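You operate a simulated robot arm through the tools that you are given. There is no shell and no other tool. Be economical: measure what you need, move in short steps, check, and stop when the job is done.

You are at the controls of a simulated robot arm. One attempt, no reset.

## Task
Put things in order on the middle of the table. At the end: the blue dye cup (marked "WOAD") stands where the white salt shaker (marked "SEA SALT") stood; the yellow wax bar is in the cream bowl; the red pad stands where the blue dye cup stood; the white salt shaker stands where the yellow wax bar stood; whatever was shut is shut again. Leave all else as you found it, and nothing knocked over.

The check looks at the end state, three seconds after you hand in, the way a careful person would. Anything else that was tipped, shoved, dropped, spilled or broken makes it a failure.

## Robot
A 7-joint arm with a two-finger parallel gripper, fixed in place. Base frame: the origin is at the foot of the arm, x ahead of it, y to its left, z up; the work surface is at about z = 750. Units: mm, degrees, N and s.
With the tool pointing down near the work surface it reaches from about 300 to 680 mm from the base axis. Its first joint turns from -66.0 to 66.0 degrees. Payload 1.57 kg.
Tool frame: the origin (TCP) lies between the finger pads and is the grasp point; the fingertips stand 30 mm ahead of it; z points along the fingers, y is the line along which they close. The gripper opens to 110 mm. The fingers are 24 mm wide and 12 mm thick; the gripper's body (48 by 112 mm) begins 78 mm behind the TCP.
Orientation is told as [roll, pitch, yaw] about the base's x, y, z axes, in that order, counted from this pose: with the fingers straight down and closing along the base's y, the tool's x points along the base's -x, its y along +y and its z along -z.

## Interface
- The arm moves only by the tool nudge_tool. Its argument "rows" is a list of rows, each a list of 6 numbers: the shift along the tool's x, y, z in units of 30 mm (1.0 is 30 mm), then the turn, a rotation vector about the tool's x, y, z in units of 5 degrees (1.0 is 5 degrees). In form: [[tx, ty, tz, ax, ay, az], ...]. A call has 1 to 12 rows; each row shifts and turns the commanded pose from where the row before left it, along the tool's axes as they then stand. "gripper" is the closure in counts, from 0 (fully open) to 255 (shut), set as the call begins (left out, the last holds). A call with a number of a shift or a turn outside -1 to 1 is refused whole. Rows are played at 5 a second. More than 50 mm and 8.6 degrees between two rows, or a gripper value outside its range, and nothing of the call is played. A pose out of reach is approached as far as the arm can. The call stops where the force on the tool passes 40 N (or 10 N more than at its start, if that is more) or the arm is blocked; 0.2 s more then pass. The fingers move at their own pace (about 108 mm/s each) and stop on an object; they squeeze with about 34 N. The grip force told is the motor's: it shows also when the fingers shut on nothing. Time passes only in rows, and 0.2 s behind the last, so rows that do not move let the fingers close. The reply holds the time, the measured pose of the TCP, the force on the tool along the base axes, the opening and the grip force, in the units named above and with some noise.
- Cameras (640 x 400 px; columns grow to the right, rows downward): "scene" is fixed at [160.5, -400.1, 1386.7]; the picture's right is [0.77, -0.63, 0.00], its down [-0.46, -0.56, -0.68] and it looks along [0.43, 0.53, -0.73] (base axes); focal length 345 px, centre (320, 200). "wrist" rides on the gripper at [-36, 0, -80] in the tool frame; the picture's right is [0.00, -1.00, 0.00], its down [0.97, 0.00, -0.24] and it looks along [0.24, 0.00, 0.97] (tool axes); focal length 218 px, centre (320, 200).
- camera(camera): a new picture of that camera. It takes no simulated time.
- point_at(camera, pixels): for up to 12 pixels [column, row] of the newest picture of that camera ("zoom" is the newest enlarged one), the place [x, y, z] in the base frame of the surface seen there, good to about 2 mm. It takes no simulated time.
- close_up(camera, box): a new picture of the part [left, top, right, bottom] of that camera's present view, enlarged. It takes no simulated time.
- hand_in(): hands the job in; it is judged then, once.

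Work in short steps. Measure before you move; look again where a grasp or a placing could have gone wrong, and mend it. You have 80 turns and 46 pictures in all, those below and enlarged ones among them. Open the gripper and draw the arm clear of the work before you hand the job in, unless the task says otherwise; then end with one line.

The tools are called after "Emit:" by a JSON object that holds its "name" and its "arguments". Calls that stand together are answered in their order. nudge_tool: Moves the arm, as the interface text tells. Its arguments: {"type":"object","properties":{"rows":{"type":"array"},"gripper":{"type":"number"}},"required":["rows"]} The other tools are called the same way: camera (camera) takes a picture; point_at (camera, pixels) gives the place of the surface under pixels of a picture; close_up (camera, box) takes an enlarged picture of a part of a camera's view; hand_in () hands the job in.

At the start:

```text
t: 0.0
eef_pos: [426.8, -35.6, 1012.4]
tcp_rot: [0.1, 0.0, -0.1]
force: [-0.2, 0.2, 0.1]
finger_gap: 109.8
grasp_force: 0.1
```

scene: 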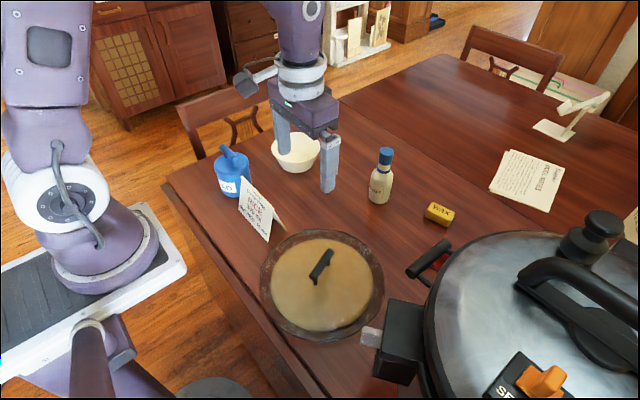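
wrist: 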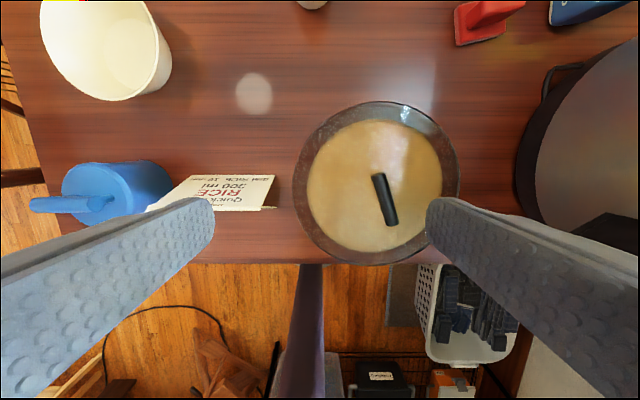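

The scene shows the cup near (232,172), bowl (297,152), shaker (381,175), wax (438,213) and something red near (432,258). I take close-ups to tell them apart.

Emit:
{"name": "close_up", "arguments": {"camera": "scene", "box": [200, 120, 360, 220]}}

Emit:
{"name": "close_up", "arguments": {"camera": "scene", "box": [350, 140, 510, 300]}}

Emit:
{"name": "close_up", "arguments": {"camera": "scene", "box": [240, 200, 640, 400]}}

Emit:
{"name": "point_at", "arguments": {"camera": "wrist", "pixels": [[485, 20], [470, 35], [500, 38], [460, 8], [520, 8], [590, 10], [545, 80], [385, 195], [115, 190], [50, 203], [230, 190], [20, 50]]}}

```text
4.00 times, centred on (280, 170) of scene
```

zoom: 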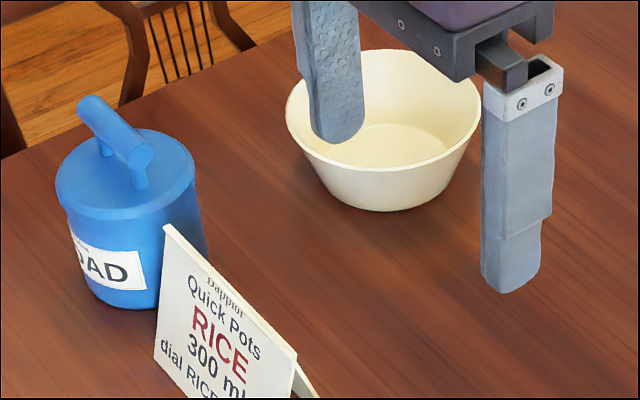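

```text
2.50 times, centred on (430, 220) of scene
```

zoom: 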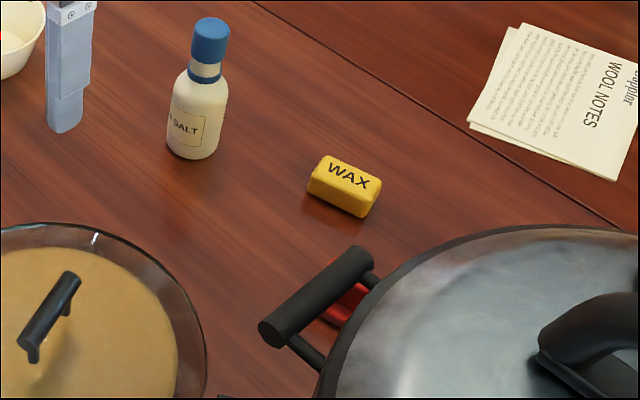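

```text
1.60 times, centred on (440, 300) of scene
```

zoom: 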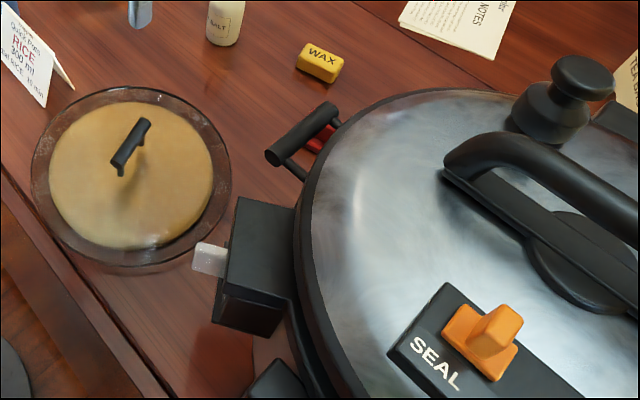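

```text
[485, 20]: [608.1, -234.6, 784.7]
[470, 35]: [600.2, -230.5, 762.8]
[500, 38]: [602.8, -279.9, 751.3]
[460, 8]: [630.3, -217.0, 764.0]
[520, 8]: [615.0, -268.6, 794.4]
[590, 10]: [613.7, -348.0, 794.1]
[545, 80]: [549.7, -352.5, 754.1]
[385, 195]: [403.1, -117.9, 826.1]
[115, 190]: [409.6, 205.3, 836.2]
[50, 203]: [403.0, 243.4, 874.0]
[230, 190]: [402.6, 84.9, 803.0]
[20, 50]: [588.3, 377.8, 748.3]
```

The red pad lies by the cooker's handle at about (608,-250). I measure the objects on the scene picture.

Emit:
{"name": "camera", "arguments": {"camera": "scene"}}

Emit:
{"name": "point_at", "arguments": {"camera": "scene", "pixels": [[386, 151], [379, 200], [438, 209], [428, 219], [447, 225], [452, 210], [233, 160], [229, 196], [296, 160], [275, 145], [317, 146], [430, 257]]}}

Emit:
{"name": "point_at", "arguments": {"camera": "scene", "pixels": [[320, 262], [480, 290], [600, 220], [560, 265], [540, 380], [390, 320], [415, 270], [445, 245], [372, 337], [455, 260], [265, 210], [300, 165]]}}

```text
40 pictures are left
```

scene: 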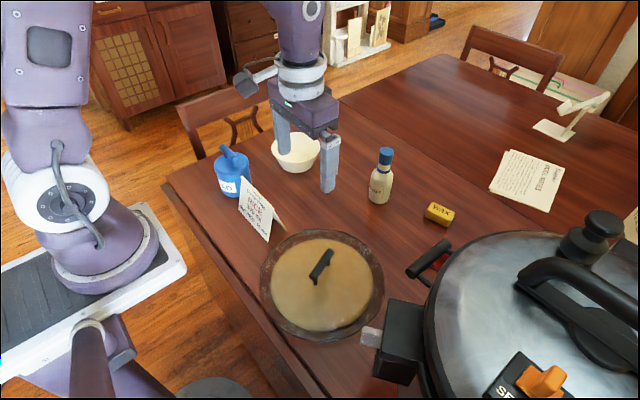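

```text
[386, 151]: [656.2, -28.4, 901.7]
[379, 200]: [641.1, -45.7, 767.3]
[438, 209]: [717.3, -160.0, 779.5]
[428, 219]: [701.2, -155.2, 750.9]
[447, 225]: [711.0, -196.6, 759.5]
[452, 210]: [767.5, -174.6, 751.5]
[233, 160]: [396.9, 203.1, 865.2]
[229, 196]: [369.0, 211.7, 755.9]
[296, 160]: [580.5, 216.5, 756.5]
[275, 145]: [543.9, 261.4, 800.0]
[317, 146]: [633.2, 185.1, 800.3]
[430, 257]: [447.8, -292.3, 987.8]
```

```text
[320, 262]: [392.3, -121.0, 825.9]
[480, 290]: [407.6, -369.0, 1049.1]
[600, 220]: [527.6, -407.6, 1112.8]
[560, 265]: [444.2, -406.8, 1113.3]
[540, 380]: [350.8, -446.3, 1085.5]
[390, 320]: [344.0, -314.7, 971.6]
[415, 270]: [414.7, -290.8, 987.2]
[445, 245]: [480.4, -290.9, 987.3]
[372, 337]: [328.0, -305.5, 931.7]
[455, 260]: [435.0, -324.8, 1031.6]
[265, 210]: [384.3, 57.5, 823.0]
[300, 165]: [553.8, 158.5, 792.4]
```

The wax sits at about x 720, beyond straight-down reach, so it will need a tilted tool. First I move above the far middle area to look down with the wrist camera.

Emit:
{"name": "nudge_tool", "arguments": {"rows": [[-0.85, -0.64, 0, 0, 0, 0], [-0.85, -0.64, 0, 0, 0, 0], [-0.85, -0.64, 0, 0, 0, 0], [-0.85, -0.64, 0, 0, 0, 0], [-0.85, -0.64, 0, 0, 0, 0], [-0.85, -0.64, 0, 0, 0, 0]], "gripper": 0}}

Emit:
{"name": "camera", "arguments": {"camera": "wrist"}}

Emit:
{"name": "close_up", "arguments": {"camera": "scene", "box": [360, 135, 480, 245]}}

```text
t: 1.4
eef_pos: [579.3, -152.4, 1011.0]
tcp_rot: [-0.1, 0.1, 0.0]
force: [0.7, 0.3, 0.8]
finger_gap: 110.0
grasp_force: 0.0
```

```text
39 pictures are left
```

wrist: 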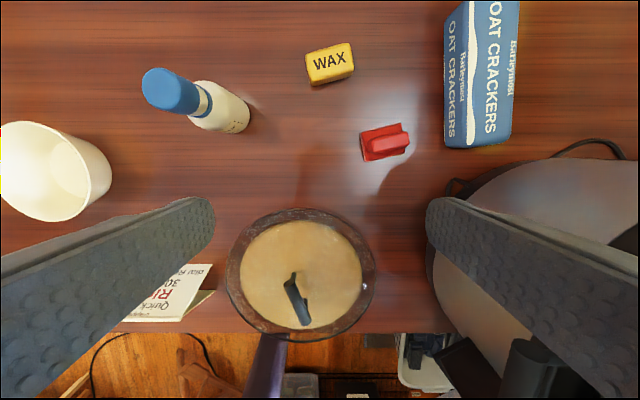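

```text
3.64 times, centred on (420, 190) of scene
```

zoom: 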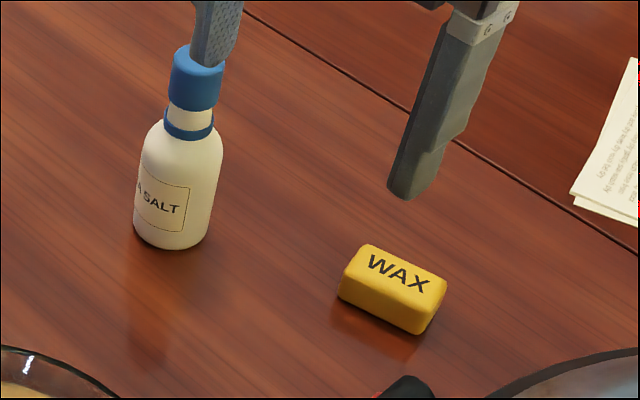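

The wrist view shows wax (330,63), red pad (385,143), a cracker box (480,80) and the shaker (195,100). I measure their corners.

Emit:
{"name": "point_at", "arguments": {"camera": "wrist", "pixels": [[307, 55], [346, 45], [353, 72], [315, 84], [330, 62], [361, 134], [366, 158], [406, 150], [400, 126], [387, 146], [402, 139], [372, 148]]}}

Emit:
{"name": "point_at", "arguments": {"camera": "wrist", "pixels": [[168, 92], [203, 103], [235, 100], [248, 118], [190, 122], [447, 145], [505, 135], [447, 60], [155, 80], [240, 125], [460, 190], [430, 260]]}}

Emit:
{"name": "close_up", "arguments": {"camera": "wrist", "box": [280, 30, 520, 180]}}

```text
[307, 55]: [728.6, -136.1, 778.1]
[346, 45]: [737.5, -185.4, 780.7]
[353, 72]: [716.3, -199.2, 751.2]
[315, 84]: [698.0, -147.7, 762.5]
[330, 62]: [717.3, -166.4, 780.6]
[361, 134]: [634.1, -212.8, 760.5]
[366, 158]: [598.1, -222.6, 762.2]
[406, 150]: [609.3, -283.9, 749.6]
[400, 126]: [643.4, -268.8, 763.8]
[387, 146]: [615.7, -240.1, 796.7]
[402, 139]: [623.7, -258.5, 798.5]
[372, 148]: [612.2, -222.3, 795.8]
```

```text
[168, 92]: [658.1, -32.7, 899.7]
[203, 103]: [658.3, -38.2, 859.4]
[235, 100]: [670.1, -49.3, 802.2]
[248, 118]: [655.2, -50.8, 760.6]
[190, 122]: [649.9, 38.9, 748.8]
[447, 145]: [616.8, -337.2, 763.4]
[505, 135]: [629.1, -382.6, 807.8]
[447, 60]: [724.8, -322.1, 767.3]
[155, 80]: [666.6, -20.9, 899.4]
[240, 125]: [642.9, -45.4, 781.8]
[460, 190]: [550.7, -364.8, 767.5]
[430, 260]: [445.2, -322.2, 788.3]
```

```text
2.67 times, centred on (400, 105) of wrist
```

zoom: 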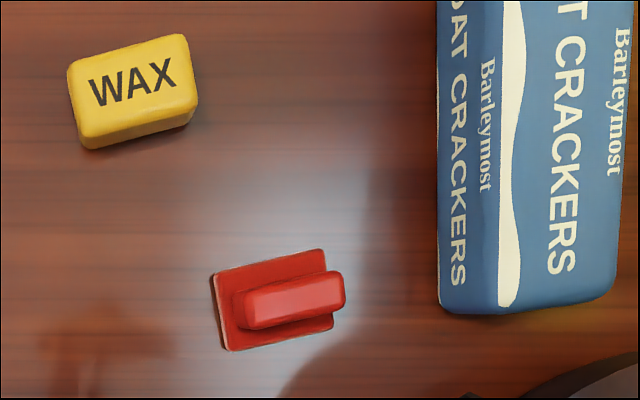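

Wax centre ≈ (719,-167,765), long axis turned about 10°, red pad ridge centre ≈ (617,-241,797). I turn the tool 10° in yaw and tilt 30° forward, then go to a point 80 mm short of the wax.

Emit:
{"name": "nudge_tool", "arguments": {"rows": [[0, 0, 0, 0, 0, -1.0], [0, 0, 0, 0, 0, -1.0], [0, 0, 0, 0, -1, 0], [0, 0, 0, 0, -1, 0], [0, 0, 0, 0, -1, 0], [0, 0, 0, 0, -1, 0], [0, 0, 0, 0, -1, 0], [0, 0, 0, 0, -1, 0]], "gripper": 60}}

Emit:
{"name": "nudge_tool", "arguments": {"rows": [[0.032, -0.219, 0.98, 0, 0, 0], [0.032, -0.219, 0.98, 0, 0, 0], [0.032, -0.219, 0.98, 0, 0, 0], [0.032, -0.219, 0.98, 0, 0, 0], [0.032, -0.219, 0.98, 0, 0, 0], [0.032, -0.219, 0.98, 0, 0, 0]]}}

Emit:
{"name": "camera", "arguments": {"camera": "wrist"}}

```text
t: 3.2
eef_pos: [577.9, -151.0, 1011.8]
tcp_rot: [0.0, -30.1, 9.9]
force: [0.1, -0.1, -0.4]
finger_gap: 83.9
grasp_force: 0.1
```

```text
t: 4.6
eef_pos: [668.9, -175.0, 855.8]
tcp_rot: [-0.1, -30.0, 10.0]
force: [-0.6, -0.2, 0.1]
finger_gap: 84.3
grasp_force: 0.0
```

```text
36 pictures are left
```

wrist: 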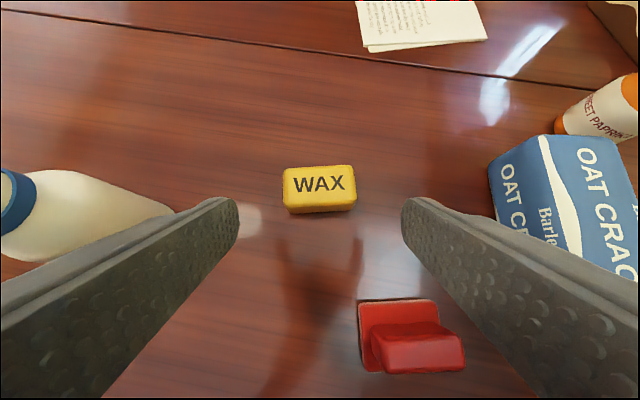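

The wax at (319,188) is centred and squared with the fingers. I recheck its corners from here.

Emit:
{"name": "point_at", "arguments": {"camera": "wrist", "pixels": [[287, 170], [352, 168], [355, 203], [287, 206], [319, 186], [287, 212], [354, 209], [200, 225], [160, 212]]}}

```text
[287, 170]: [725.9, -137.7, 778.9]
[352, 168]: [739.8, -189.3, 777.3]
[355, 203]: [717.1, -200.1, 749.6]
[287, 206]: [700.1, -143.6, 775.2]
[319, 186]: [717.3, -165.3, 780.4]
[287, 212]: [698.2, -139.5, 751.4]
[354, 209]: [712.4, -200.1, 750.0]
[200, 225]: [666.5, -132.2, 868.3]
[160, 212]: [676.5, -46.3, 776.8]
```

Centre (719,-166), its axis about 14°. I correct yaw by 4° and go down along the tool axis.

Emit:
{"name": "nudge_tool", "arguments": {"rows": [[0, 0, 0, -0.4, 0, -0.69], [0.01, -0.03, 0.68, 0, 0, 0], [0.01, -0.03, 0.67, 0, 0, 0], [0.01, -0.03, 0.67, 0, 0, 0], [0.01, -0.03, 0.62, 0, 0, 0]]}}

Emit:
{"name": "camera", "arguments": {"camera": "wrist"}}

```text
t: 5.8
eef_pos: [707.3, -168.7, 784.1]
tcp_rot: [-0.1, -30.0, 14.0]
force: [0.0, 0.2, 0.3]
finger_gap: 84.2
grasp_force: 0.1
```

```text
35 pictures are left
```

wrist: 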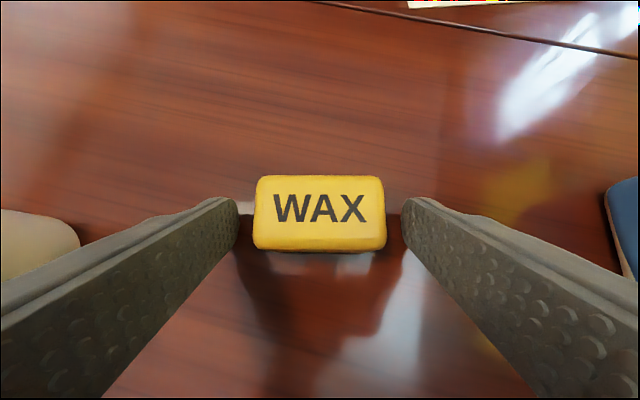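

The wax is squarely between the fingertips. I close and lift it straight up.

Emit:
{"name": "nudge_tool", "arguments": {"rows": [[0, 0, 0, 0, 0, 0], [0, 0, 0, 0, 0, 0], [0, 0, 0, 0, 0, 0]], "gripper": 255}}

Emit:
{"name": "nudge_tool", "arguments": {"rows": [[-0.5, 0, -0.866, 0, 0, 0], [-0.5, 0, -0.866, 0, 0, 0], [-0.5, 0, -0.866, 0, 0, 0], [-0.5, 0, -0.866, 0, 0, 0], [-0.5, 0, -0.866, 0, 0, 0]]}}

Emit:
{"name": "camera", "arguments": {"camera": "wrist"}}

```text
t: 6.6
eef_pos: [704.7, -167.3, 784.8]
tcp_rot: [-0.1, -30.1, 14.0]
force: [-0.4, 0.0, -1.1]
finger_gap: 59.0
grasp_force: 34.2
```

```text
t: 7.8
eef_pos: [704.9, -169.3, 936.6]
tcp_rot: [0.0, -30.0, 14.0]
force: [0.4, 0.1, 0.6]
finger_gap: 0.1
grasp_force: 21.7
```

```text
34 pictures are left
```

wrist: 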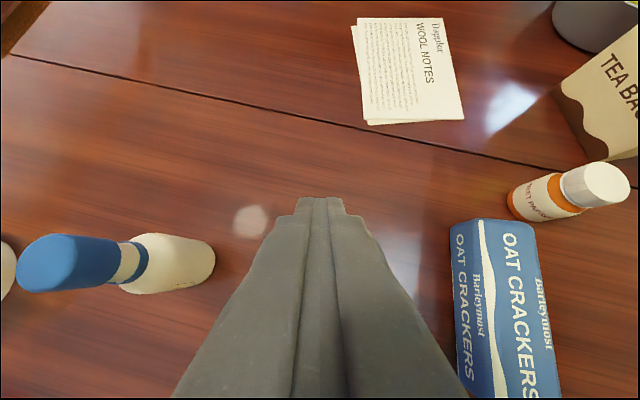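

The fingers shut on nothing: the wax slipped out. I look with the scene camera for where it is.

Emit:
{"name": "camera", "arguments": {"camera": "scene"}}

```text
33 pictures are left
```

scene: 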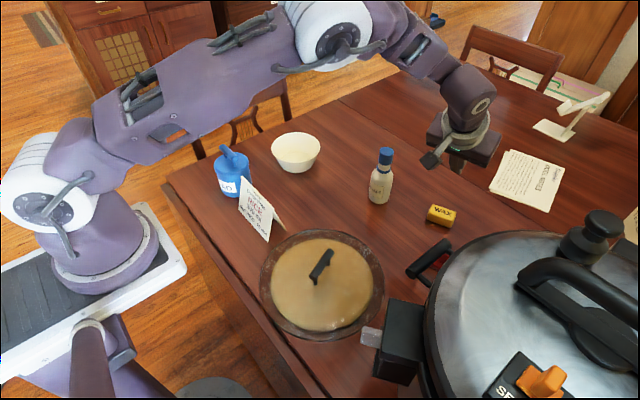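

The wax still rests at its place near (439,214). I enlarge to check its pose and shape.

Emit:
{"name": "close_up", "arguments": {"camera": "scene", "box": [409, 190, 473, 230]}}

Emit:
{"name": "point_at", "arguments": {"camera": "scene", "pixels": [[431, 206], [452, 213], [427, 213], [447, 221], [427, 219], [446, 226], [439, 212]]}}

```text
10.00 times, centred on (441, 210) of scene
```

zoom: 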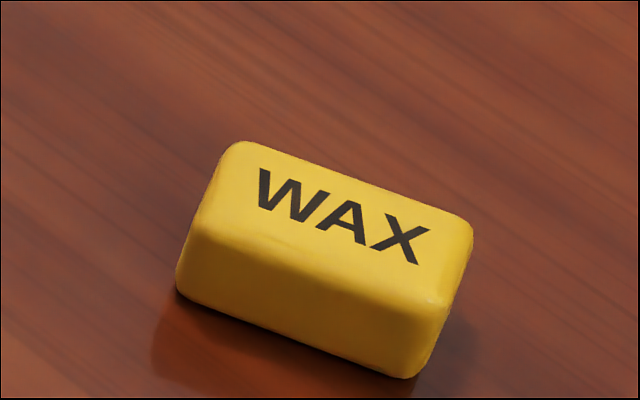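

```text
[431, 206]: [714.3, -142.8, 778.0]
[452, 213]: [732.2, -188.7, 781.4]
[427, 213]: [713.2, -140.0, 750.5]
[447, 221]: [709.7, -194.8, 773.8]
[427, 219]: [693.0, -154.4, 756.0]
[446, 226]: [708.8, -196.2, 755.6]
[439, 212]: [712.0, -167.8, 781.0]
```

I measure the corners precisely in the zoom.

Emit:
{"name": "point_at", "arguments": {"camera": "zoom", "pixels": [[240, 152], [460, 228], [205, 230], [425, 300], [190, 285], [405, 368], [445, 300], [450, 270], [425, 350], [340, 222]]}}

```text
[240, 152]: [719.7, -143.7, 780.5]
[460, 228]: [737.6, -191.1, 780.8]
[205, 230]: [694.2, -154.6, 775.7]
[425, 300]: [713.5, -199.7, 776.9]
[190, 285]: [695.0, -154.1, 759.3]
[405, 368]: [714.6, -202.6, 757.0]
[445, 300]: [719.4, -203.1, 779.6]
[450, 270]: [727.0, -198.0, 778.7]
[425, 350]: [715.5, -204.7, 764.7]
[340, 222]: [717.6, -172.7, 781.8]
```

It has turned to about 21°, centre (716,-172). I retry with a flatter 50° tilt so the pads cover more of its ends; first opening, turning and moving to a pre-grasp point.

Emit:
{"name": "nudge_tool", "arguments": {"rows": [[0, 0, 0, -0.35, 0, -0.605], [0, 0, 0, -0.35, 0, -0.605], [0, 0, 0, 0, -1, 0], [0, 0, 0, 0, -1, 0], [0, 0, 0, 0, -1, 0], [0, 0, 0, 0, -1, 0]], "gripper": 60}}

Emit:
{"name": "nudge_tool", "arguments": {"rows": [[0.811, -0.046, 0.19, 0, 0, 0], [0.811, -0.046, 0.19, 0, 0, 0], [0.811, -0.046, 0.19, 0, 0, 0], [0.811, -0.046, 0.19, 0, 0, 0], [0.811, -0.046, 0.19, 0, 0, 0]]}}

Emit:
{"name": "camera", "arguments": {"camera": "wrist"}}

```text
t: 9.2
eef_pos: [703.5, -169.9, 937.4]
tcp_rot: [0.0, -50.1, 21.0]
force: [0.1, -1.1, 0.4]
finger_gap: 84.0
grasp_force: 0.1
```

```text
t: 10.4
eef_pos: [662.2, -190.7, 838.7]
tcp_rot: [-1.8, -51.1, 23.2]
force: [0.6, -0.9, 0.4]
finger_gap: 84.2
grasp_force: 0.2
```

```text
31 pictures are left
```

wrist: 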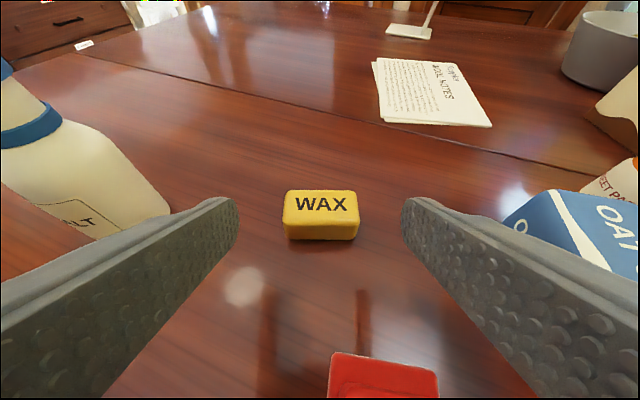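

The measured pose lags the commanded one (654.7,-196,825) at 50° tilt: a joint limit. I ease the tilt to 40°.

Emit:
{"name": "nudge_tool", "arguments": {"rows": [[0, 0, 0, 0, 1, 0], [0, 0, 0, 0, 1, 0], [0, 0, 0, 0, 0, 0]]}}

Emit:
{"name": "camera", "arguments": {"camera": "wrist"}}

```text
t: 11.2
eef_pos: [653.7, -196.3, 825.0]
tcp_rot: [0.1, -40.0, 20.8]
force: [-0.2, 0.0, -0.4]
finger_gap: 84.2
grasp_force: 0.0
```

```text
30 pictures are left
```

wrist: 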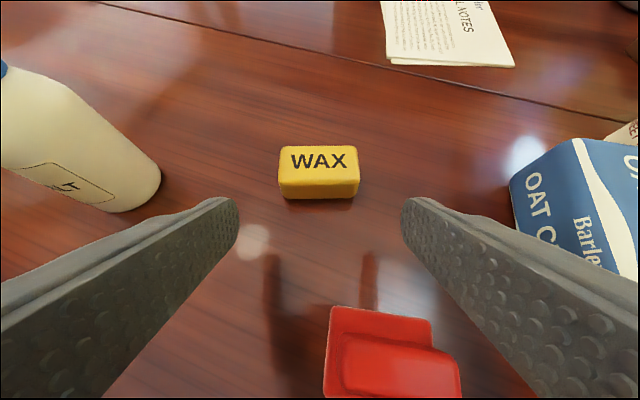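

Now the pose is as commanded and the wax (319,172) is centred. I slide in along the tool to the grasp point.

Emit:
{"name": "nudge_tool", "arguments": {"rows": [[-0.137, 0, 0.572, 0, 0, 0], [-0.137, 0, 0.572, 0, 0, 0], [-0.137, 0, 0.572, 0, 0, 0], [-0.137, 0, 0.572, 0, 0, 0], [0, 0, 0, 0, 0, 0]]}}

Emit:
{"name": "camera", "arguments": {"camera": "wrist"}}

```text
t: 12.4
eef_pos: [708.1, -177.4, 783.3]
tcp_rot: [0.0, -40.0, 20.9]
force: [0.0, 0.5, 0.8]
finger_gap: 84.5
grasp_force: 0.1
```

```text
29 pictures are left
```

wrist: 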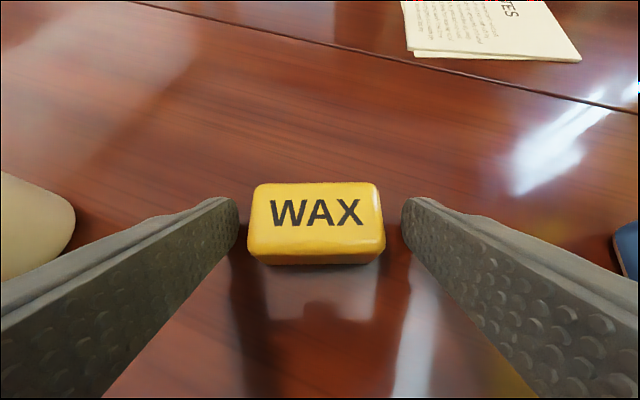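

The wax sits slightly deeper between the pads. I close with a wait and lift slowly by a little to test.

Emit:
{"name": "nudge_tool", "arguments": {"rows": [[0, 0, 0, 0, 0, 0], [0, 0, 0, 0, 0, 0], [0, 0, 0, 0, 0, 0], [0, 0, 0, 0, 0, 0], [0, 0, 0, 0, 0, 0]], "gripper": 255}}

Emit:
{"name": "camera", "arguments": {"camera": "wrist"}}

Emit:
{"name": "nudge_tool", "arguments": {"rows": [[-0.11, 0, -0.13, 0, 0, 0], [-0.11, 0, -0.13, 0, 0, 0], [-0.11, 0, -0.13, 0, 0, 0]]}}

Emit:
{"name": "camera", "arguments": {"camera": "wrist"}}

```text
t: 13.6
eef_pos: [708.1, -176.2, 783.7]
tcp_rot: [0.2, -40.1, 21.0]
force: [-0.1, -0.1, 0.5]
finger_gap: 58.9
grasp_force: 34.1
```

```text
28 pictures are left
```

wrist: 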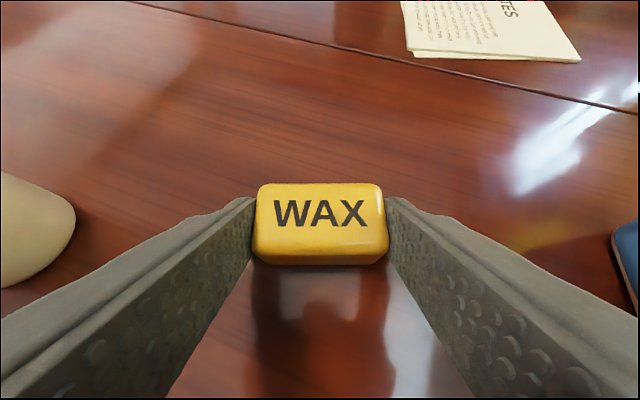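

```text
t: 14.4
eef_pos: [707.1, -176.5, 798.9]
tcp_rot: [0.0, -39.9, 20.9]
force: [0.0, -0.3, -1.2]
finger_gap: 58.8
grasp_force: 33.6
```

```text
27 pictures are left
```

wrist: 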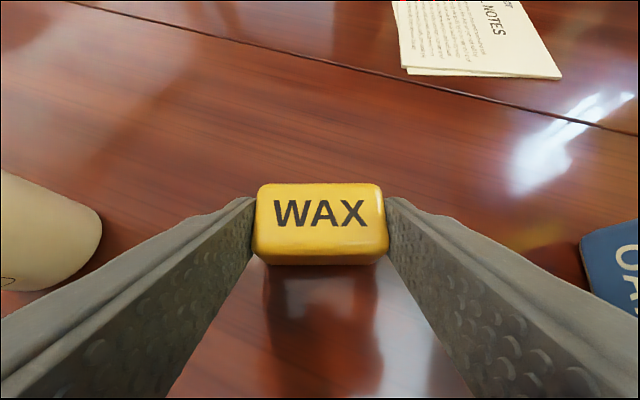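

It holds. I lift on gently to clear height.

Emit:
{"name": "nudge_tool", "arguments": {"rows": [[-0.32, 0, -0.38, 0, 0, 0], [-0.32, 0, -0.38, 0, 0, 0], [-0.32, 0, -0.38, 0, 0, 0], [-0.32, 0, -0.38, 0, 0, 0], [-0.32, 0, -0.38, 0, 0, 0], [-0.32, 0, -0.38, 0, 0, 0], [-0.32, 0, -0.38, 0, 0, 0], [-0.32, 0, -0.38, 0, 0, 0], [-0.32, 0, -0.38, 0, 0, 0], [-0.32, 0, -0.38, 0, 0, 0]]}}

```text
t: 16.6
eef_pos: [707.6, -176.2, 946.1]
tcp_rot: [0.2, -40.0, 20.9]
force: [0.6, -0.4, -1.4]
finger_gap: 58.8
grasp_force: 34.4
```

Held at z 946. I measure the bowl in the newest scene picture (rim around 271–321, 132–174) while I carry the wax toward the middle at height.

Emit:
{"name": "point_at", "arguments": {"camera": "scene", "pixels": [[273, 148], [319, 149], [297, 133], [296, 158], [296, 150], [296, 163], [280, 137], [312, 137]]}}

Emit:
{"name": "nudge_tool", "arguments": {"rows": [[0.063, 0.777, -0.246, 0, 0, 0], [0.063, 0.777, -0.246, 0, 0, 0], [0.063, 0.777, -0.246, 0, 0, 0], [0.063, 0.777, -0.246, 0, 0, 0], [0.063, 0.777, -0.246, 0, 0, 0], [0.063, 0.777, -0.246, 0, 0, 0], [0.063, 0.777, -0.246, 0, 0, 0], [0.063, 0.777, -0.246, 0, 0, 0], [0.063, 0.777, -0.246, 0, 0, 0]]}}

Emit:
{"name": "camera", "arguments": {"camera": "scene"}}

```text
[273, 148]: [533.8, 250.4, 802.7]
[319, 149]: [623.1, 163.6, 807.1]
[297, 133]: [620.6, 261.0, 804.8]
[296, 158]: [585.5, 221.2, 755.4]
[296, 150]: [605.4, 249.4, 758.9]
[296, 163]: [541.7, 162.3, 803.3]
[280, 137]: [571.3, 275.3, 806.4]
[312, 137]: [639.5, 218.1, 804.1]
```

```text
t: 18.6
eef_pos: [580.7, -1.7, 988.0]
tcp_rot: [0.0, -40.0, 20.9]
force: [-0.3, 0.6, -0.4]
finger_gap: 58.7
grasp_force: 33.9
```

```text
26 pictures are left
```

scene: 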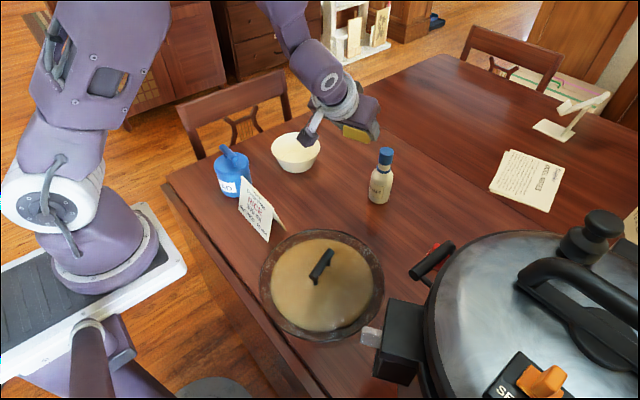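

Wax is held; bowl centre ≈ (580,209), rim radius 62, floor z 756. I move over the bowl keeping the tilt so the wax stays level.

Emit:
{"name": "nudge_tool", "arguments": {"rows": [[-0.057, 0.94, 0.421, 0, 0, 0], [-0.057, 0.94, 0.421, 0, 0, 0], [-0.057, 0.94, 0.421, 0, 0, 0], [-0.057, 0.94, 0.421, 0, 0, 0], [-0.057, 0.94, 0.421, 0, 0, 0], [-0.057, 0.94, 0.421, 0, 0, 0], [-0.057, 0.94, 0.421, 0, 0, 0]]}}

Emit:
{"name": "camera", "arguments": {"camera": "wrist"}}

```text
t: 20.2
eef_pos: [572.3, 211.3, 927.0]
tcp_rot: [0.1, -40.0, 20.9]
force: [-0.6, -0.4, -0.3]
finger_gap: 58.8
grasp_force: 33.7
```

```text
25 pictures are left
```

wrist: 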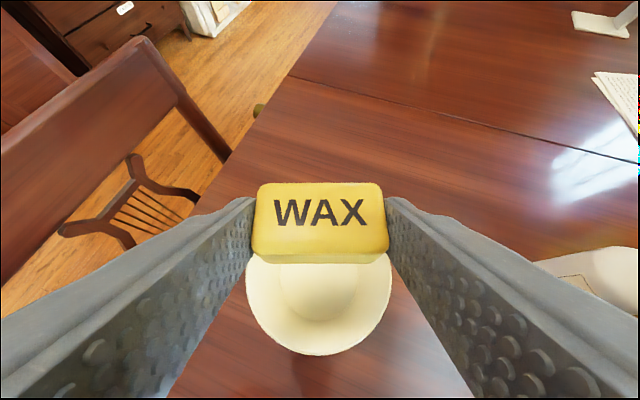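

Bowl lies below. I lower 80 mm and check the pose for the joint limit.

Emit:
{"name": "nudge_tool", "arguments": {"rows": [[0.43, -0.02, 0.51, 0, 0, 0], [0.43, -0.02, 0.51, 0, 0, 0], [0.43, -0.02, 0.51, 0, 0, 0], [0.43, -0.02, 0.51, 0, 0, 0], [0, 0, 0, 0, 0, 0]]}}

Emit:
{"name": "camera", "arguments": {"camera": "scene"}}

```text
t: 21.4
eef_pos: [571.7, 208.1, 844.8]
tcp_rot: [0.1, -40.0, 20.9]
force: [1.1, 0.3, -1.9]
finger_gap: 58.8
grasp_force: 33.9
```

```text
24 pictures are left
```

scene: 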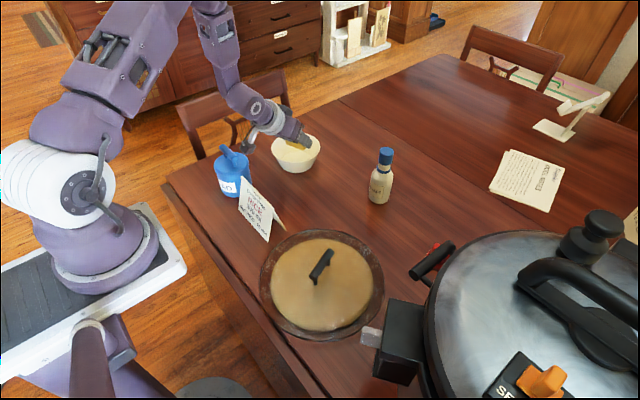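

No limit met. I lower further to about 806 and open slightly.

Emit:
{"name": "nudge_tool", "arguments": {"rows": [[0.28, 0, 0.33, 0, 0, 0], [0.28, 0, 0.33, 0, 0, 0], [0.26, 0, 0.31, 0, 0, 0], [0, 0, 0, 0, 0, 0]]}}

Emit:
{"name": "close_up", "arguments": {"camera": "scene", "box": [240, 100, 360, 190]}}

```text
t: 22.4
eef_pos: [574.9, 206.6, 809.0]
tcp_rot: [0.0, -40.0, 21.0]
force: [-0.1, 0.0, -1.4]
finger_gap: 59.0
grasp_force: 33.7
```

```text
4.44 times, centred on (300, 145) of scene
```

zoom: 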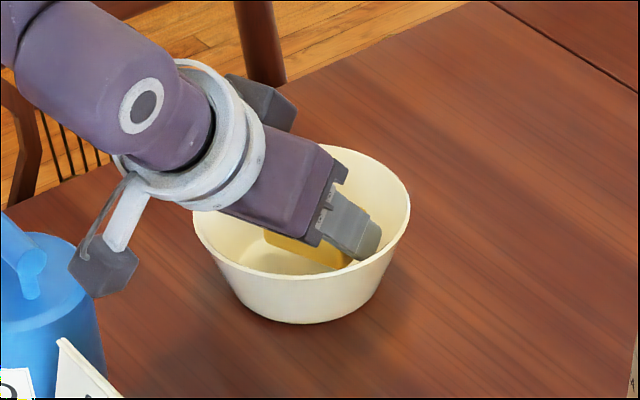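

The wax is inside the rim. I open to 64 mm, wait, then draw out upward.

Emit:
{"name": "nudge_tool", "arguments": {"rows": [[0, 0, 0, 0, 0, 0], [0, 0, 0, 0, 0, 0], [0, 0, 0, 0, 0, 0], [-0.1, 0, -0.12, 0, 0, 0], [-0.2, 0, -0.25, 0, 0, 0], [-0.43, 0, -0.51, 0, 0, 0], [-0.43, 0, -0.51, 0, 0, 0], [-0.43, 0, -0.51, 0, 0, 0], [-0.43, 0, -0.51, 0, 0, 0], [-0.43, 0, -0.51, 0, 0, 0], [-0.43, 0, -0.51, 0, 0, 0], [-0.43, 0, -0.51, 0, 0, 0]], "gripper": 105}}

Emit:
{"name": "camera", "arguments": {"camera": "wrist"}}

```text
t: 25.0
eef_pos: [572.8, 206.8, 963.2]
tcp_rot: [0.1, -40.0, 20.8]
force: [-0.1, 0.1, 0.5]
finger_gap: 64.6
grasp_force: 0.1
```

```text
22 pictures are left
```

wrist: 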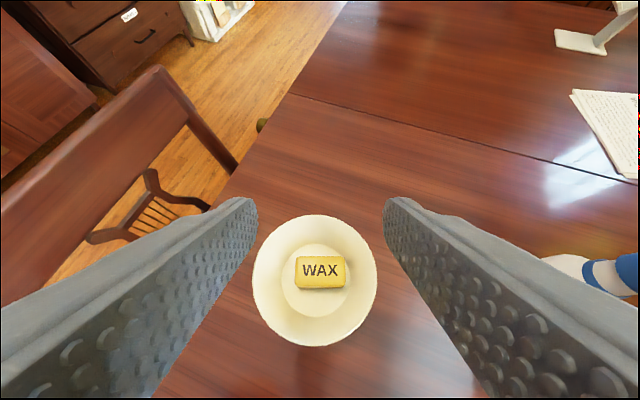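

The wax lies in the bowl. Next the shaker, axis ≈ (657,-28), radius ≈ 24: I turn yaw to -8°, keep the 40° tilt and go to a point 110 mm short of it.

Emit:
{"name": "nudge_tool", "arguments": {"rows": [[0, 0, 0, 0.62, 0, 0.74], [0, 0, 0, 0.62, 0, 0.74], [0, 0, 0, 0.62, 0, 0.74], [0, 0, 0, 0.62, 0, 0.74], [0, 0, 0, 0.62, 0, 0.74], [0, 0, 0, 0.62, 0, 0.74]], "gripper": 50}}

Emit:
{"name": "nudge_tool", "arguments": {"rows": [[0.08, -0.92, 0.335, 0, 0, 0], [0.08, -0.92, 0.335, 0, 0, 0], [0.08, -0.92, 0.335, 0, 0, 0], [0.08, -0.92, 0.335, 0, 0, 0], [0.08, -0.92, 0.335, 0, 0, 0], [0.08, -0.92, 0.335, 0, 0, 0], [0.08, -0.92, 0.335, 0, 0, 0], [0.08, -0.92, 0.335, 0, 0, 0], [0, 0, 0, 0, 0, 0]]}}

Emit:
{"name": "camera", "arguments": {"camera": "wrist"}}

```text
t: 26.4
eef_pos: [582.3, 208.7, 960.4]
tcp_rot: [3.3, -43.8, -4.8]
force: [0.2, 0.7, 0.4]
finger_gap: 88.3
grasp_force: 0.2
out of reach, approached as far as the arm can: row 5, 6
```

```text
t: 28.4
eef_pos: [580.9, -17.5, 891.1]
tcp_rot: [0.1, -40.0, -8.0]
force: [-0.3, -0.4, 0.2]
finger_gap: 88.2
grasp_force: 0.0
```

```text
21 pictures are left
```

wrist: 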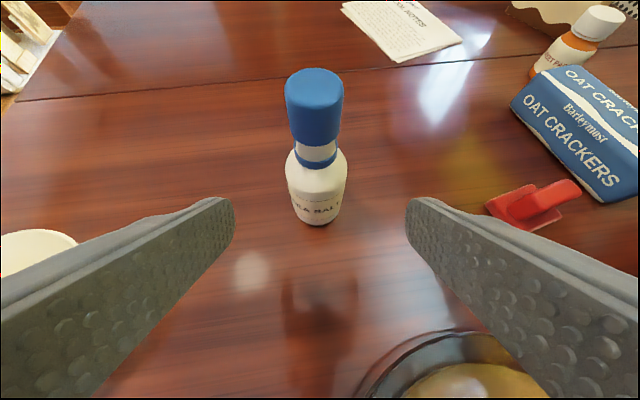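

The pose is as commanded and the shaker is centred at column 317. I refine its place.

Emit:
{"name": "point_at", "arguments": {"camera": "wrist", "pixels": [[314, 76], [287, 100], [341, 100], [317, 180], [287, 175], [346, 175], [316, 220], [294, 205], [340, 205], [316, 130]]}}

```text
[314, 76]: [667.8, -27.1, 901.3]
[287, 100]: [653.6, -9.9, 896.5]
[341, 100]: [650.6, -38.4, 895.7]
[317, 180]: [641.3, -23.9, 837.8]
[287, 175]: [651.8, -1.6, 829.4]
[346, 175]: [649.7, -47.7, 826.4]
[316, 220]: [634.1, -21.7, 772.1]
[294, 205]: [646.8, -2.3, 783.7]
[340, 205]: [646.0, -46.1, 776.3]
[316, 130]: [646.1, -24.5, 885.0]
```

Axis ≈ (657,-24.5). I move in along the tool to TCP (649,-23.5,805).

Emit:
{"name": "nudge_tool", "arguments": {"rows": [[0.021, 0.023, 0.731, 0, 0, 0], [0.021, 0.023, 0.731, 0, 0, 0], [0.021, 0.023, 0.731, 0, 0, 0], [0.021, 0.023, 0.731, 0, 0, 0], [0.021, 0.023, 0.731, 0, 0, 0], [0, 0, 0, 0, 0, 0]]}}

Emit:
{"name": "camera", "arguments": {"camera": "wrist"}}

```text
t: 29.8
eef_pos: [646.1, -23.4, 804.2]
tcp_rot: [0.0, -40.0, -8.0]
force: [0.5, 0.3, 0.5]
finger_gap: 88.3
grasp_force: 0.2
```

```text
20 pictures are left
```

wrist: 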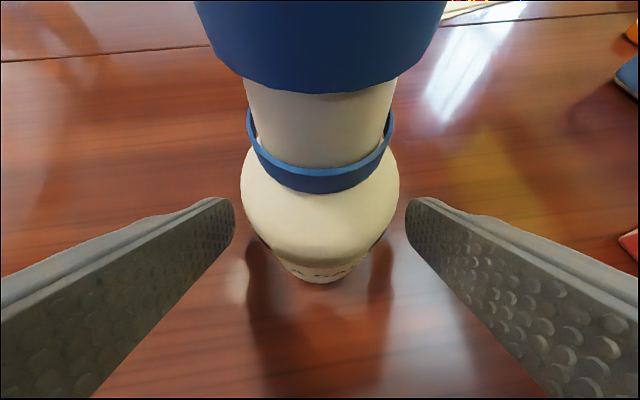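

The shaker stands between the pads. I close, wait, and lift 30 mm gently.

Emit:
{"name": "nudge_tool", "arguments": {"rows": [[0, 0, 0, 0, 0, 0], [0, 0, 0, 0, 0, 0], [0, 0, 0, 0, 0, 0], [0, 0, 0, 0, 0, 0], [-0.1, 0, -0.12, 0, 0, 0], [-0.13, 0, -0.15, 0, 0, 0], [-0.2, 0, -0.25, 0, 0, 0], [-0.2, 0, -0.25, 0, 0, 0]], "gripper": 255}}

Emit:
{"name": "camera", "arguments": {"camera": "scene"}}

```text
t: 31.6
eef_pos: [644.5, -22.5, 832.9]
tcp_rot: [0.0, -39.9, -8.1]
force: [0.1, -0.7, -1.2]
finger_gap: 50.3
grasp_force: 33.7
```

```text
19 pictures are left
```

scene: 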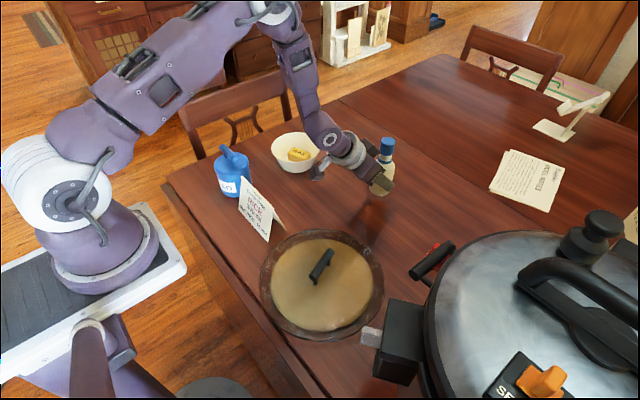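

Held upright. I carry it by (62,-142) to the wax's old spot (719,-167).

Emit:
{"name": "nudge_tool", "arguments": {"rows": [[-0.345, -0.733, 0.29, 0, 0, 0], [-0.345, -0.733, 0.29, 0, 0, 0], [-0.345, -0.733, 0.29, 0, 0, 0], [-0.345, -0.733, 0.29, 0, 0, 0], [-0.345, -0.733, 0.29, 0, 0, 0], [-0.345, -0.733, 0.29, 0, 0, 0], [0, 0, 0, 0, 0, 0]]}}

Emit:
{"name": "nudge_tool", "arguments": {"rows": [[0.2, 0, 0.25, 0, 0, 0], [0.2, 0, 0.25, 0, 0, 0], [0.12, 0, 0.14, 0, 0, 0], [0.07, 0, 0.08, 0, 0, 0], [0.02, 0, 0.024, 0, 0, 0], [0, 0, 0, 0, 0, 0]]}}

Emit:
{"name": "close_up", "arguments": {"camera": "scene", "box": [380, 150, 500, 250]}}

```text
t: 33.2
eef_pos: [706.7, -166.8, 833.8]
tcp_rot: [0.0, -39.9, -8.0]
force: [-0.6, -0.7, -1.5]
finger_gap: 50.3
grasp_force: 33.4
```

```text
t: 34.6
eef_pos: [708.5, -165.9, 805.1]
tcp_rot: [-0.1, -40.1, -8.0]
force: [0.2, 0.0, -0.8]
finger_gap: 50.5
grasp_force: 34.3
```

```text
4.00 times, centred on (440, 200) of scene
```

zoom: 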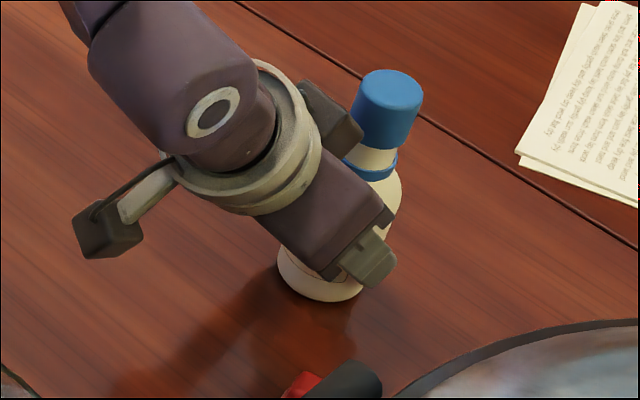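

The lean matches perspective, so it is upright. I ease down 1 mm, open, wait, then back out along the tool.

Emit:
{"name": "nudge_tool", "arguments": {"rows": [[0.021, 0, 0.026, 0, 0, 0], [0, 0, 0, 0, 0, 0]]}}

Emit:
{"name": "nudge_tool", "arguments": {"rows": [[0, 0, 0, 0, 0, 0], [0, 0, 0, 0, 0, 0], [0, 0, 0, 0, 0, 0], [0, 0, -0.3, 0, 0, 0], [0, 0, -0.7, 0, 0, 0], [0, 0, -0.9, 0, 0, 0], [0, 0, -0.9, 0, 0, 0], [0, 0, -0.9, 0, 0, 0], [0, 0, -0.9, 0, 0, 0], [0, 0, -0.9, 0, 0, 0]], "gripper": 50}}

Emit:
{"name": "camera", "arguments": {"camera": "wrist"}}

```text
t: 35.2
eef_pos: [709.2, -165.8, 803.4]
tcp_rot: [0.1, -40.0, -7.9]
force: [-0.2, -0.7, 3.4]
finger_gap: 50.4
grasp_force: 34.6
```

```text
t: 37.4
eef_pos: [601.4, -151.4, 932.0]
tcp_rot: [0.2, -39.9, -7.9]
force: [-1.1, 0.4, -0.8]
finger_gap: 88.7
grasp_force: 0.2
```

```text
17 pictures are left
```

wrist: 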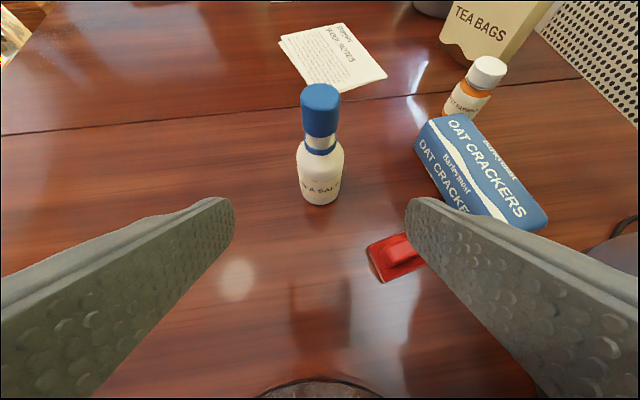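

The shaker stands at the wax's old spot. I straighten the tool and move to look down on the cup.

Emit:
{"name": "nudge_tool", "arguments": {"rows": [[0, 0, 0, 0, 1, 0], [0, 0, 0, 0, 1, 0], [0, 0, 0, 0, 1, 0], [0, 0, 0, 0, 1, 0], [0, 0, 0, 0, 1, 0], [0, 0, 0, 0, 1, 0], [0, 0, 0, 0, 1, 0], [0, 0, 0, 0, 1, 0], [0, 0, 0, 0, 0, -0.8], [0, 0, 0, 0, 0, -0.8]], "gripper": 0}}

Emit:
{"name": "nudge_tool", "arguments": {"rows": [[0.56, 0.84, -0.2, 0, 0, 0], [0.56, 0.84, -0.2, 0, 0, 0], [0.56, 0.84, -0.2, 0, 0, 0], [0.56, 0.84, -0.2, 0, 0, 0], [0.56, 0.84, -0.2, 0, 0, 0], [0.56, 0.84, -0.2, 0, 0, 0], [0.56, 0.84, -0.2, 0, 0, 0], [0.56, 0.84, -0.2, 0, 0, 0], [0.56, 0.84, -0.2, 0, 0, 0], [0.56, 0.84, -0.2, 0, 0, 0], [0.56, 0.84, -0.2, 0, 0, 0], [0.56, 0.84, -0.2, 0, 0, 0]]}}

Emit:
{"name": "camera", "arguments": {"camera": "wrist"}}

```text
t: 39.6
eef_pos: [603.1, -149.1, 928.9]
tcp_rot: [0.0, 0.0, 0.1]
force: [0.8, 1.0, 0.1]
finger_gap: 110.2
grasp_force: 0.0
```

```text
t: 42.2
eef_pos: [400.9, 150.2, 1003.0]
tcp_rot: [0.0, 0.0, -0.1]
force: [0.5, -0.6, 0.4]
finger_gap: 110.0
grasp_force: 0.1
```

```text
16 pictures are left
```

wrist: 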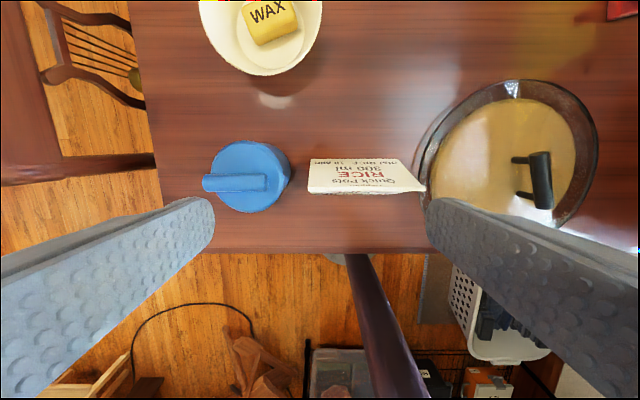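

The cup lid spans about 212–291 × 141–212 with its bar along y, and the card begins at column 308. I measure these.

Emit:
{"name": "point_at", "arguments": {"camera": "wrist", "pixels": [[248, 143], [289, 170], [268, 208], [235, 208], [222, 155], [278, 152], [205, 183], [266, 182], [286, 195], [310, 160], [309, 190], [250, 205]]}}

Emit:
{"name": "close_up", "arguments": {"camera": "wrist", "box": [180, 110, 340, 230]}}

```text
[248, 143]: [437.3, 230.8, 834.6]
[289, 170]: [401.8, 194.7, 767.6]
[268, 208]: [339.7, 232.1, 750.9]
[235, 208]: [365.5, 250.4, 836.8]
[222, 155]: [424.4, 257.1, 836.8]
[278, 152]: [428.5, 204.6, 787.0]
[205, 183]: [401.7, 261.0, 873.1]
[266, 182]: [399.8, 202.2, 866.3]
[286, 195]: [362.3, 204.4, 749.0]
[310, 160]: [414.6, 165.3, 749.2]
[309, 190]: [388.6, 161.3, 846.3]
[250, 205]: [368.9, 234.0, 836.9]
```

```text
3.33 times, centred on (260, 170) of wrist
```

zoom: 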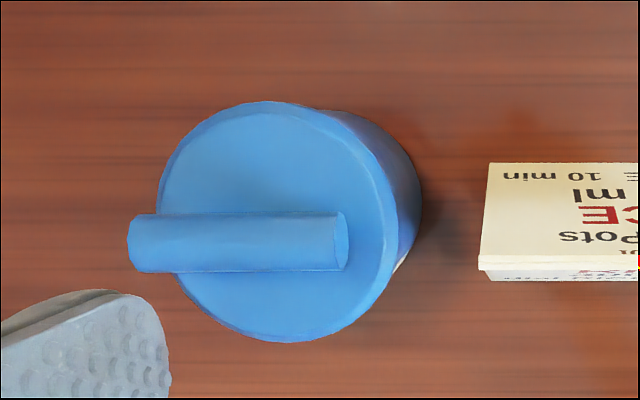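

Cup axis ≈ (401,231), radius 36, bar top 873; card end at y 165. I turn the tool 45° so the fingers avoid the card, centre over the cup, and go down to 915.

Emit:
{"name": "nudge_tool", "arguments": {"rows": [[0, 0.9, 0, 0, 0, -1], [0, 0, 0, 0, 0, -1], [0, 0, 0, 0, 0, -1], [0, 0, 0, 0, 0, -1], [0, 0, 0, 0, 0, -1], [0, 0, 0, 0, 0, -1], [0, 0, 0, 0, 0, -1], [0, 0, 0, 0, 0, -1], [0, 0, 0, 0, 0, -1], [-0.636, 0.636, 0, 0, 0, 0], [-0.636, 0.636, 0, 0, 0, 0], [0, 0, 0, 0, 0, 0]]}}

Emit:
{"name": "nudge_tool", "arguments": {"rows": [[0, 0, 0.97, 0, 0, 0], [0, 0, 0.97, 0, 0, 0], [0, 0, 0.97, 0, 0, 0], [0, 0, 0, 0, 0, 0]]}}

Emit:
{"name": "camera", "arguments": {"camera": "wrist"}}

```text
t: 44.8
eef_pos: [400.8, 233.0, 1002.2]
tcp_rot: [0.0, -0.1, 45.0]
force: [0.1, 0.5, 0.4]
finger_gap: 110.0
grasp_force: 0.1
```

```text
t: 45.8
eef_pos: [402.5, 231.0, 913.9]
tcp_rot: [0.0, 0.0, 44.9]
force: [0.4, -0.7, 0.8]
finger_gap: 109.9
grasp_force: 0.0
```

```text
14 pictures are left
```

wrist: 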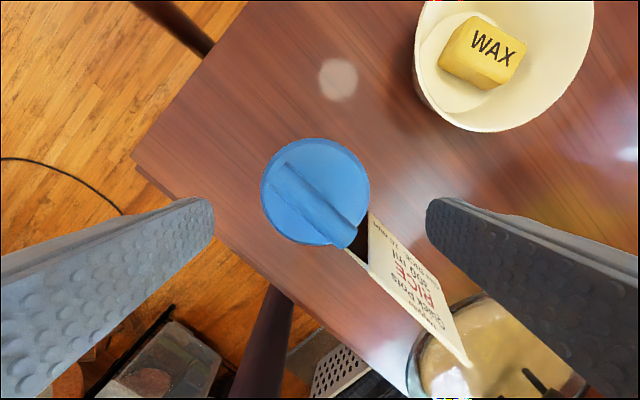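

Centred. I go down to 806.

Emit:
{"name": "nudge_tool", "arguments": {"rows": [[0, 0, 0.8, 0, 0, 0], [0, 0, 0.8, 0, 0, 0], [0, 0, 0.8, 0, 0, 0], [0, 0, 0.8, 0, 0, 0], [0, 0, 0.37, 0, 0, 0], [0, 0, 0, 0, 0, 0]]}}

Emit:
{"name": "nudge_tool", "arguments": {"rows": [[0, 0, 0, 0, 0, 0], [0, 0, 0, 0, 0, 0], [0, 0, 0, 0, 0, 0], [0, 0, -0.1, 0, 0, 0], [0, 0, -0.15, 0, 0, 0], [0, 0, -0.25, 0, 0, 0]], "gripper": 255}}

Emit:
{"name": "camera", "arguments": {"camera": "scene"}}

```text
t: 47.2
eef_pos: [399.8, 235.2, 806.8]
tcp_rot: [0.0, 0.0, 45.0]
force: [0.0, -0.1, 0.0]
finger_gap: 109.8
grasp_force: 0.0
```

```text
t: 48.6
eef_pos: [400.4, 233.1, 821.9]
tcp_rot: [0.0, 0.1, 45.0]
force: [0.4, 1.1, -2.7]
finger_gap: 80.2
grasp_force: 34.3
```

```text
13 pictures are left
```

scene: 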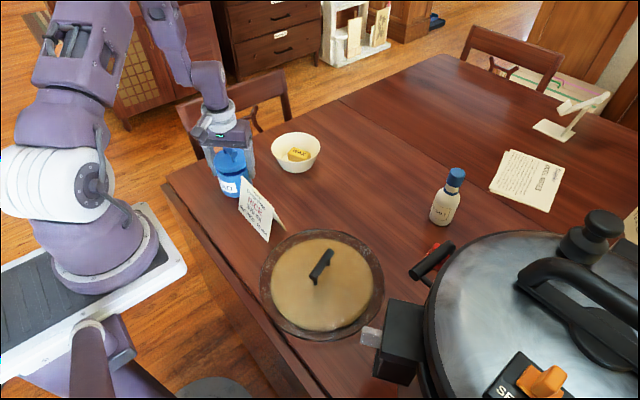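

Gripped (80 mm) and lifting. I raise it well clear of the card.

Emit:
{"name": "nudge_tool", "arguments": {"rows": [[0, 0, -0.5, 0, 0, 0], [0, 0, -0.5, 0, 0, 0], [0, 0, -0.5, 0, 0, 0], [0, 0, -0.5, 0, 0, 0], [0, 0, -0.5, 0, 0, 0], [0, 0, -0.5, 0, 0, 0], [0, 0, -0.5, 0, 0, 0], [0, 0, 0, 0, 0, 0]]}}

Emit:
{"name": "camera", "arguments": {"camera": "scene"}}

```text
t: 50.4
eef_pos: [401.2, 232.6, 928.4]
tcp_rot: [0.0, 0.0, 45.0]
force: [0.4, 0.5, 0.0]
finger_gap: 79.7
grasp_force: 34.0
```

```text
12 pictures are left
```

scene: 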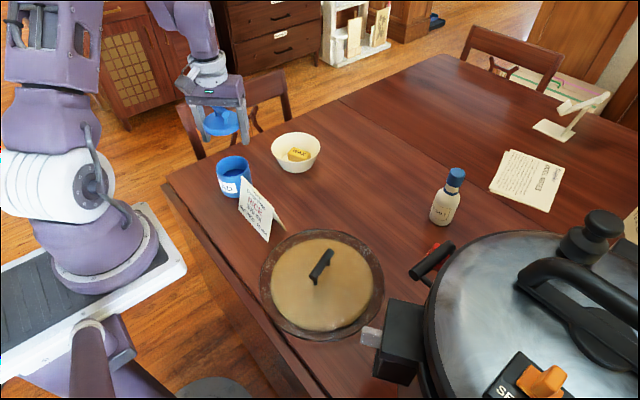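

The reading shows no weight and the picture shows only the lid came off; the cup stays, open. I look closely at both.

Emit:
{"name": "close_up", "arguments": {"camera": "scene", "box": [180, 80, 300, 220]}}

Emit:
{"name": "point_at", "arguments": {"camera": "scene", "pixels": [[222, 113], [222, 132], [210, 130], [236, 130], [219, 165], [250, 165], [233, 157], [233, 179], [233, 170], [228, 195], [241, 172]]}}

```text
2.86 times, centred on (240, 150) of scene
```

zoom: 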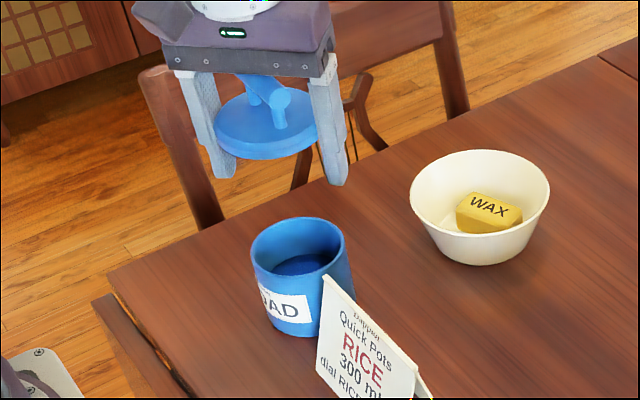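

```text
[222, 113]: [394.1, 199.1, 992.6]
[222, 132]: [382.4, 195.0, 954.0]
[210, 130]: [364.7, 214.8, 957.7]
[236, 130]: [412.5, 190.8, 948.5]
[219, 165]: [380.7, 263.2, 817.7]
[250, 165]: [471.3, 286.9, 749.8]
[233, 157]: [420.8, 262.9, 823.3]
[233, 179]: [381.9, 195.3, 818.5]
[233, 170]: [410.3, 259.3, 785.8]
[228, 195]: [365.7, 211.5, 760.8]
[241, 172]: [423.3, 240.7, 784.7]
```

The lid is a flat disc gripped at its edge, and the open cup holds dye to about z 785 with its rim at 822. I set the lid straight back down onto the cup, to regrip by the bar later.

Emit:
{"name": "nudge_tool", "arguments": {"rows": [[0, 0, 0.6, 0, 0, 0], [0, 0, 0.6, 0, 0, 0], [0, 0, 0.6, 0, 0, 0], [0, 0, 0.6, 0, 0, 0], [0, 0, 0.6, 0, 0, 0], [0, 0, 0.5, 0, 0, 0], [0, 0, 0.2, 0, 0, 0], [0, 0, 0.1, 0, 0, 0], [0, 0, 0.1, 0, 0, 0], [0, 0, 0, 0, 0, 0]]}}

Emit:
{"name": "close_up", "arguments": {"camera": "scene", "box": [190, 120, 290, 220]}}

```text
t: 51.5
eef_pos: [401.2, 233.8, 855.3]
tcp_rot: [0.0, -0.2, 45.1]
force: [-4.9, -4.5, 19.5]
finger_gap: 80.3
grasp_force: 34.3
stopped in row 5: the force on the tool passed its limit (the readings are from after the stop); the commanded pose is now the measured one
```

```text
4.00 times, centred on (240, 170) of scene
```

zoom: 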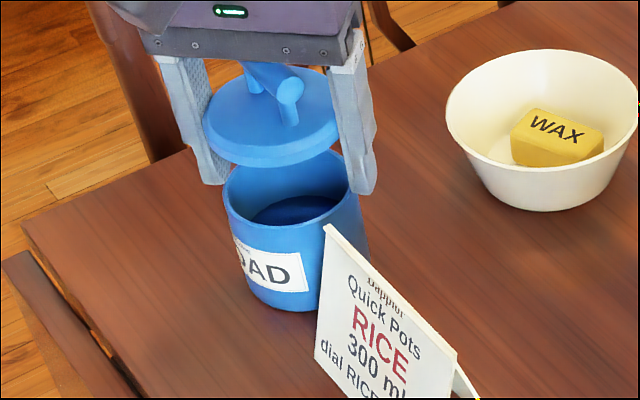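

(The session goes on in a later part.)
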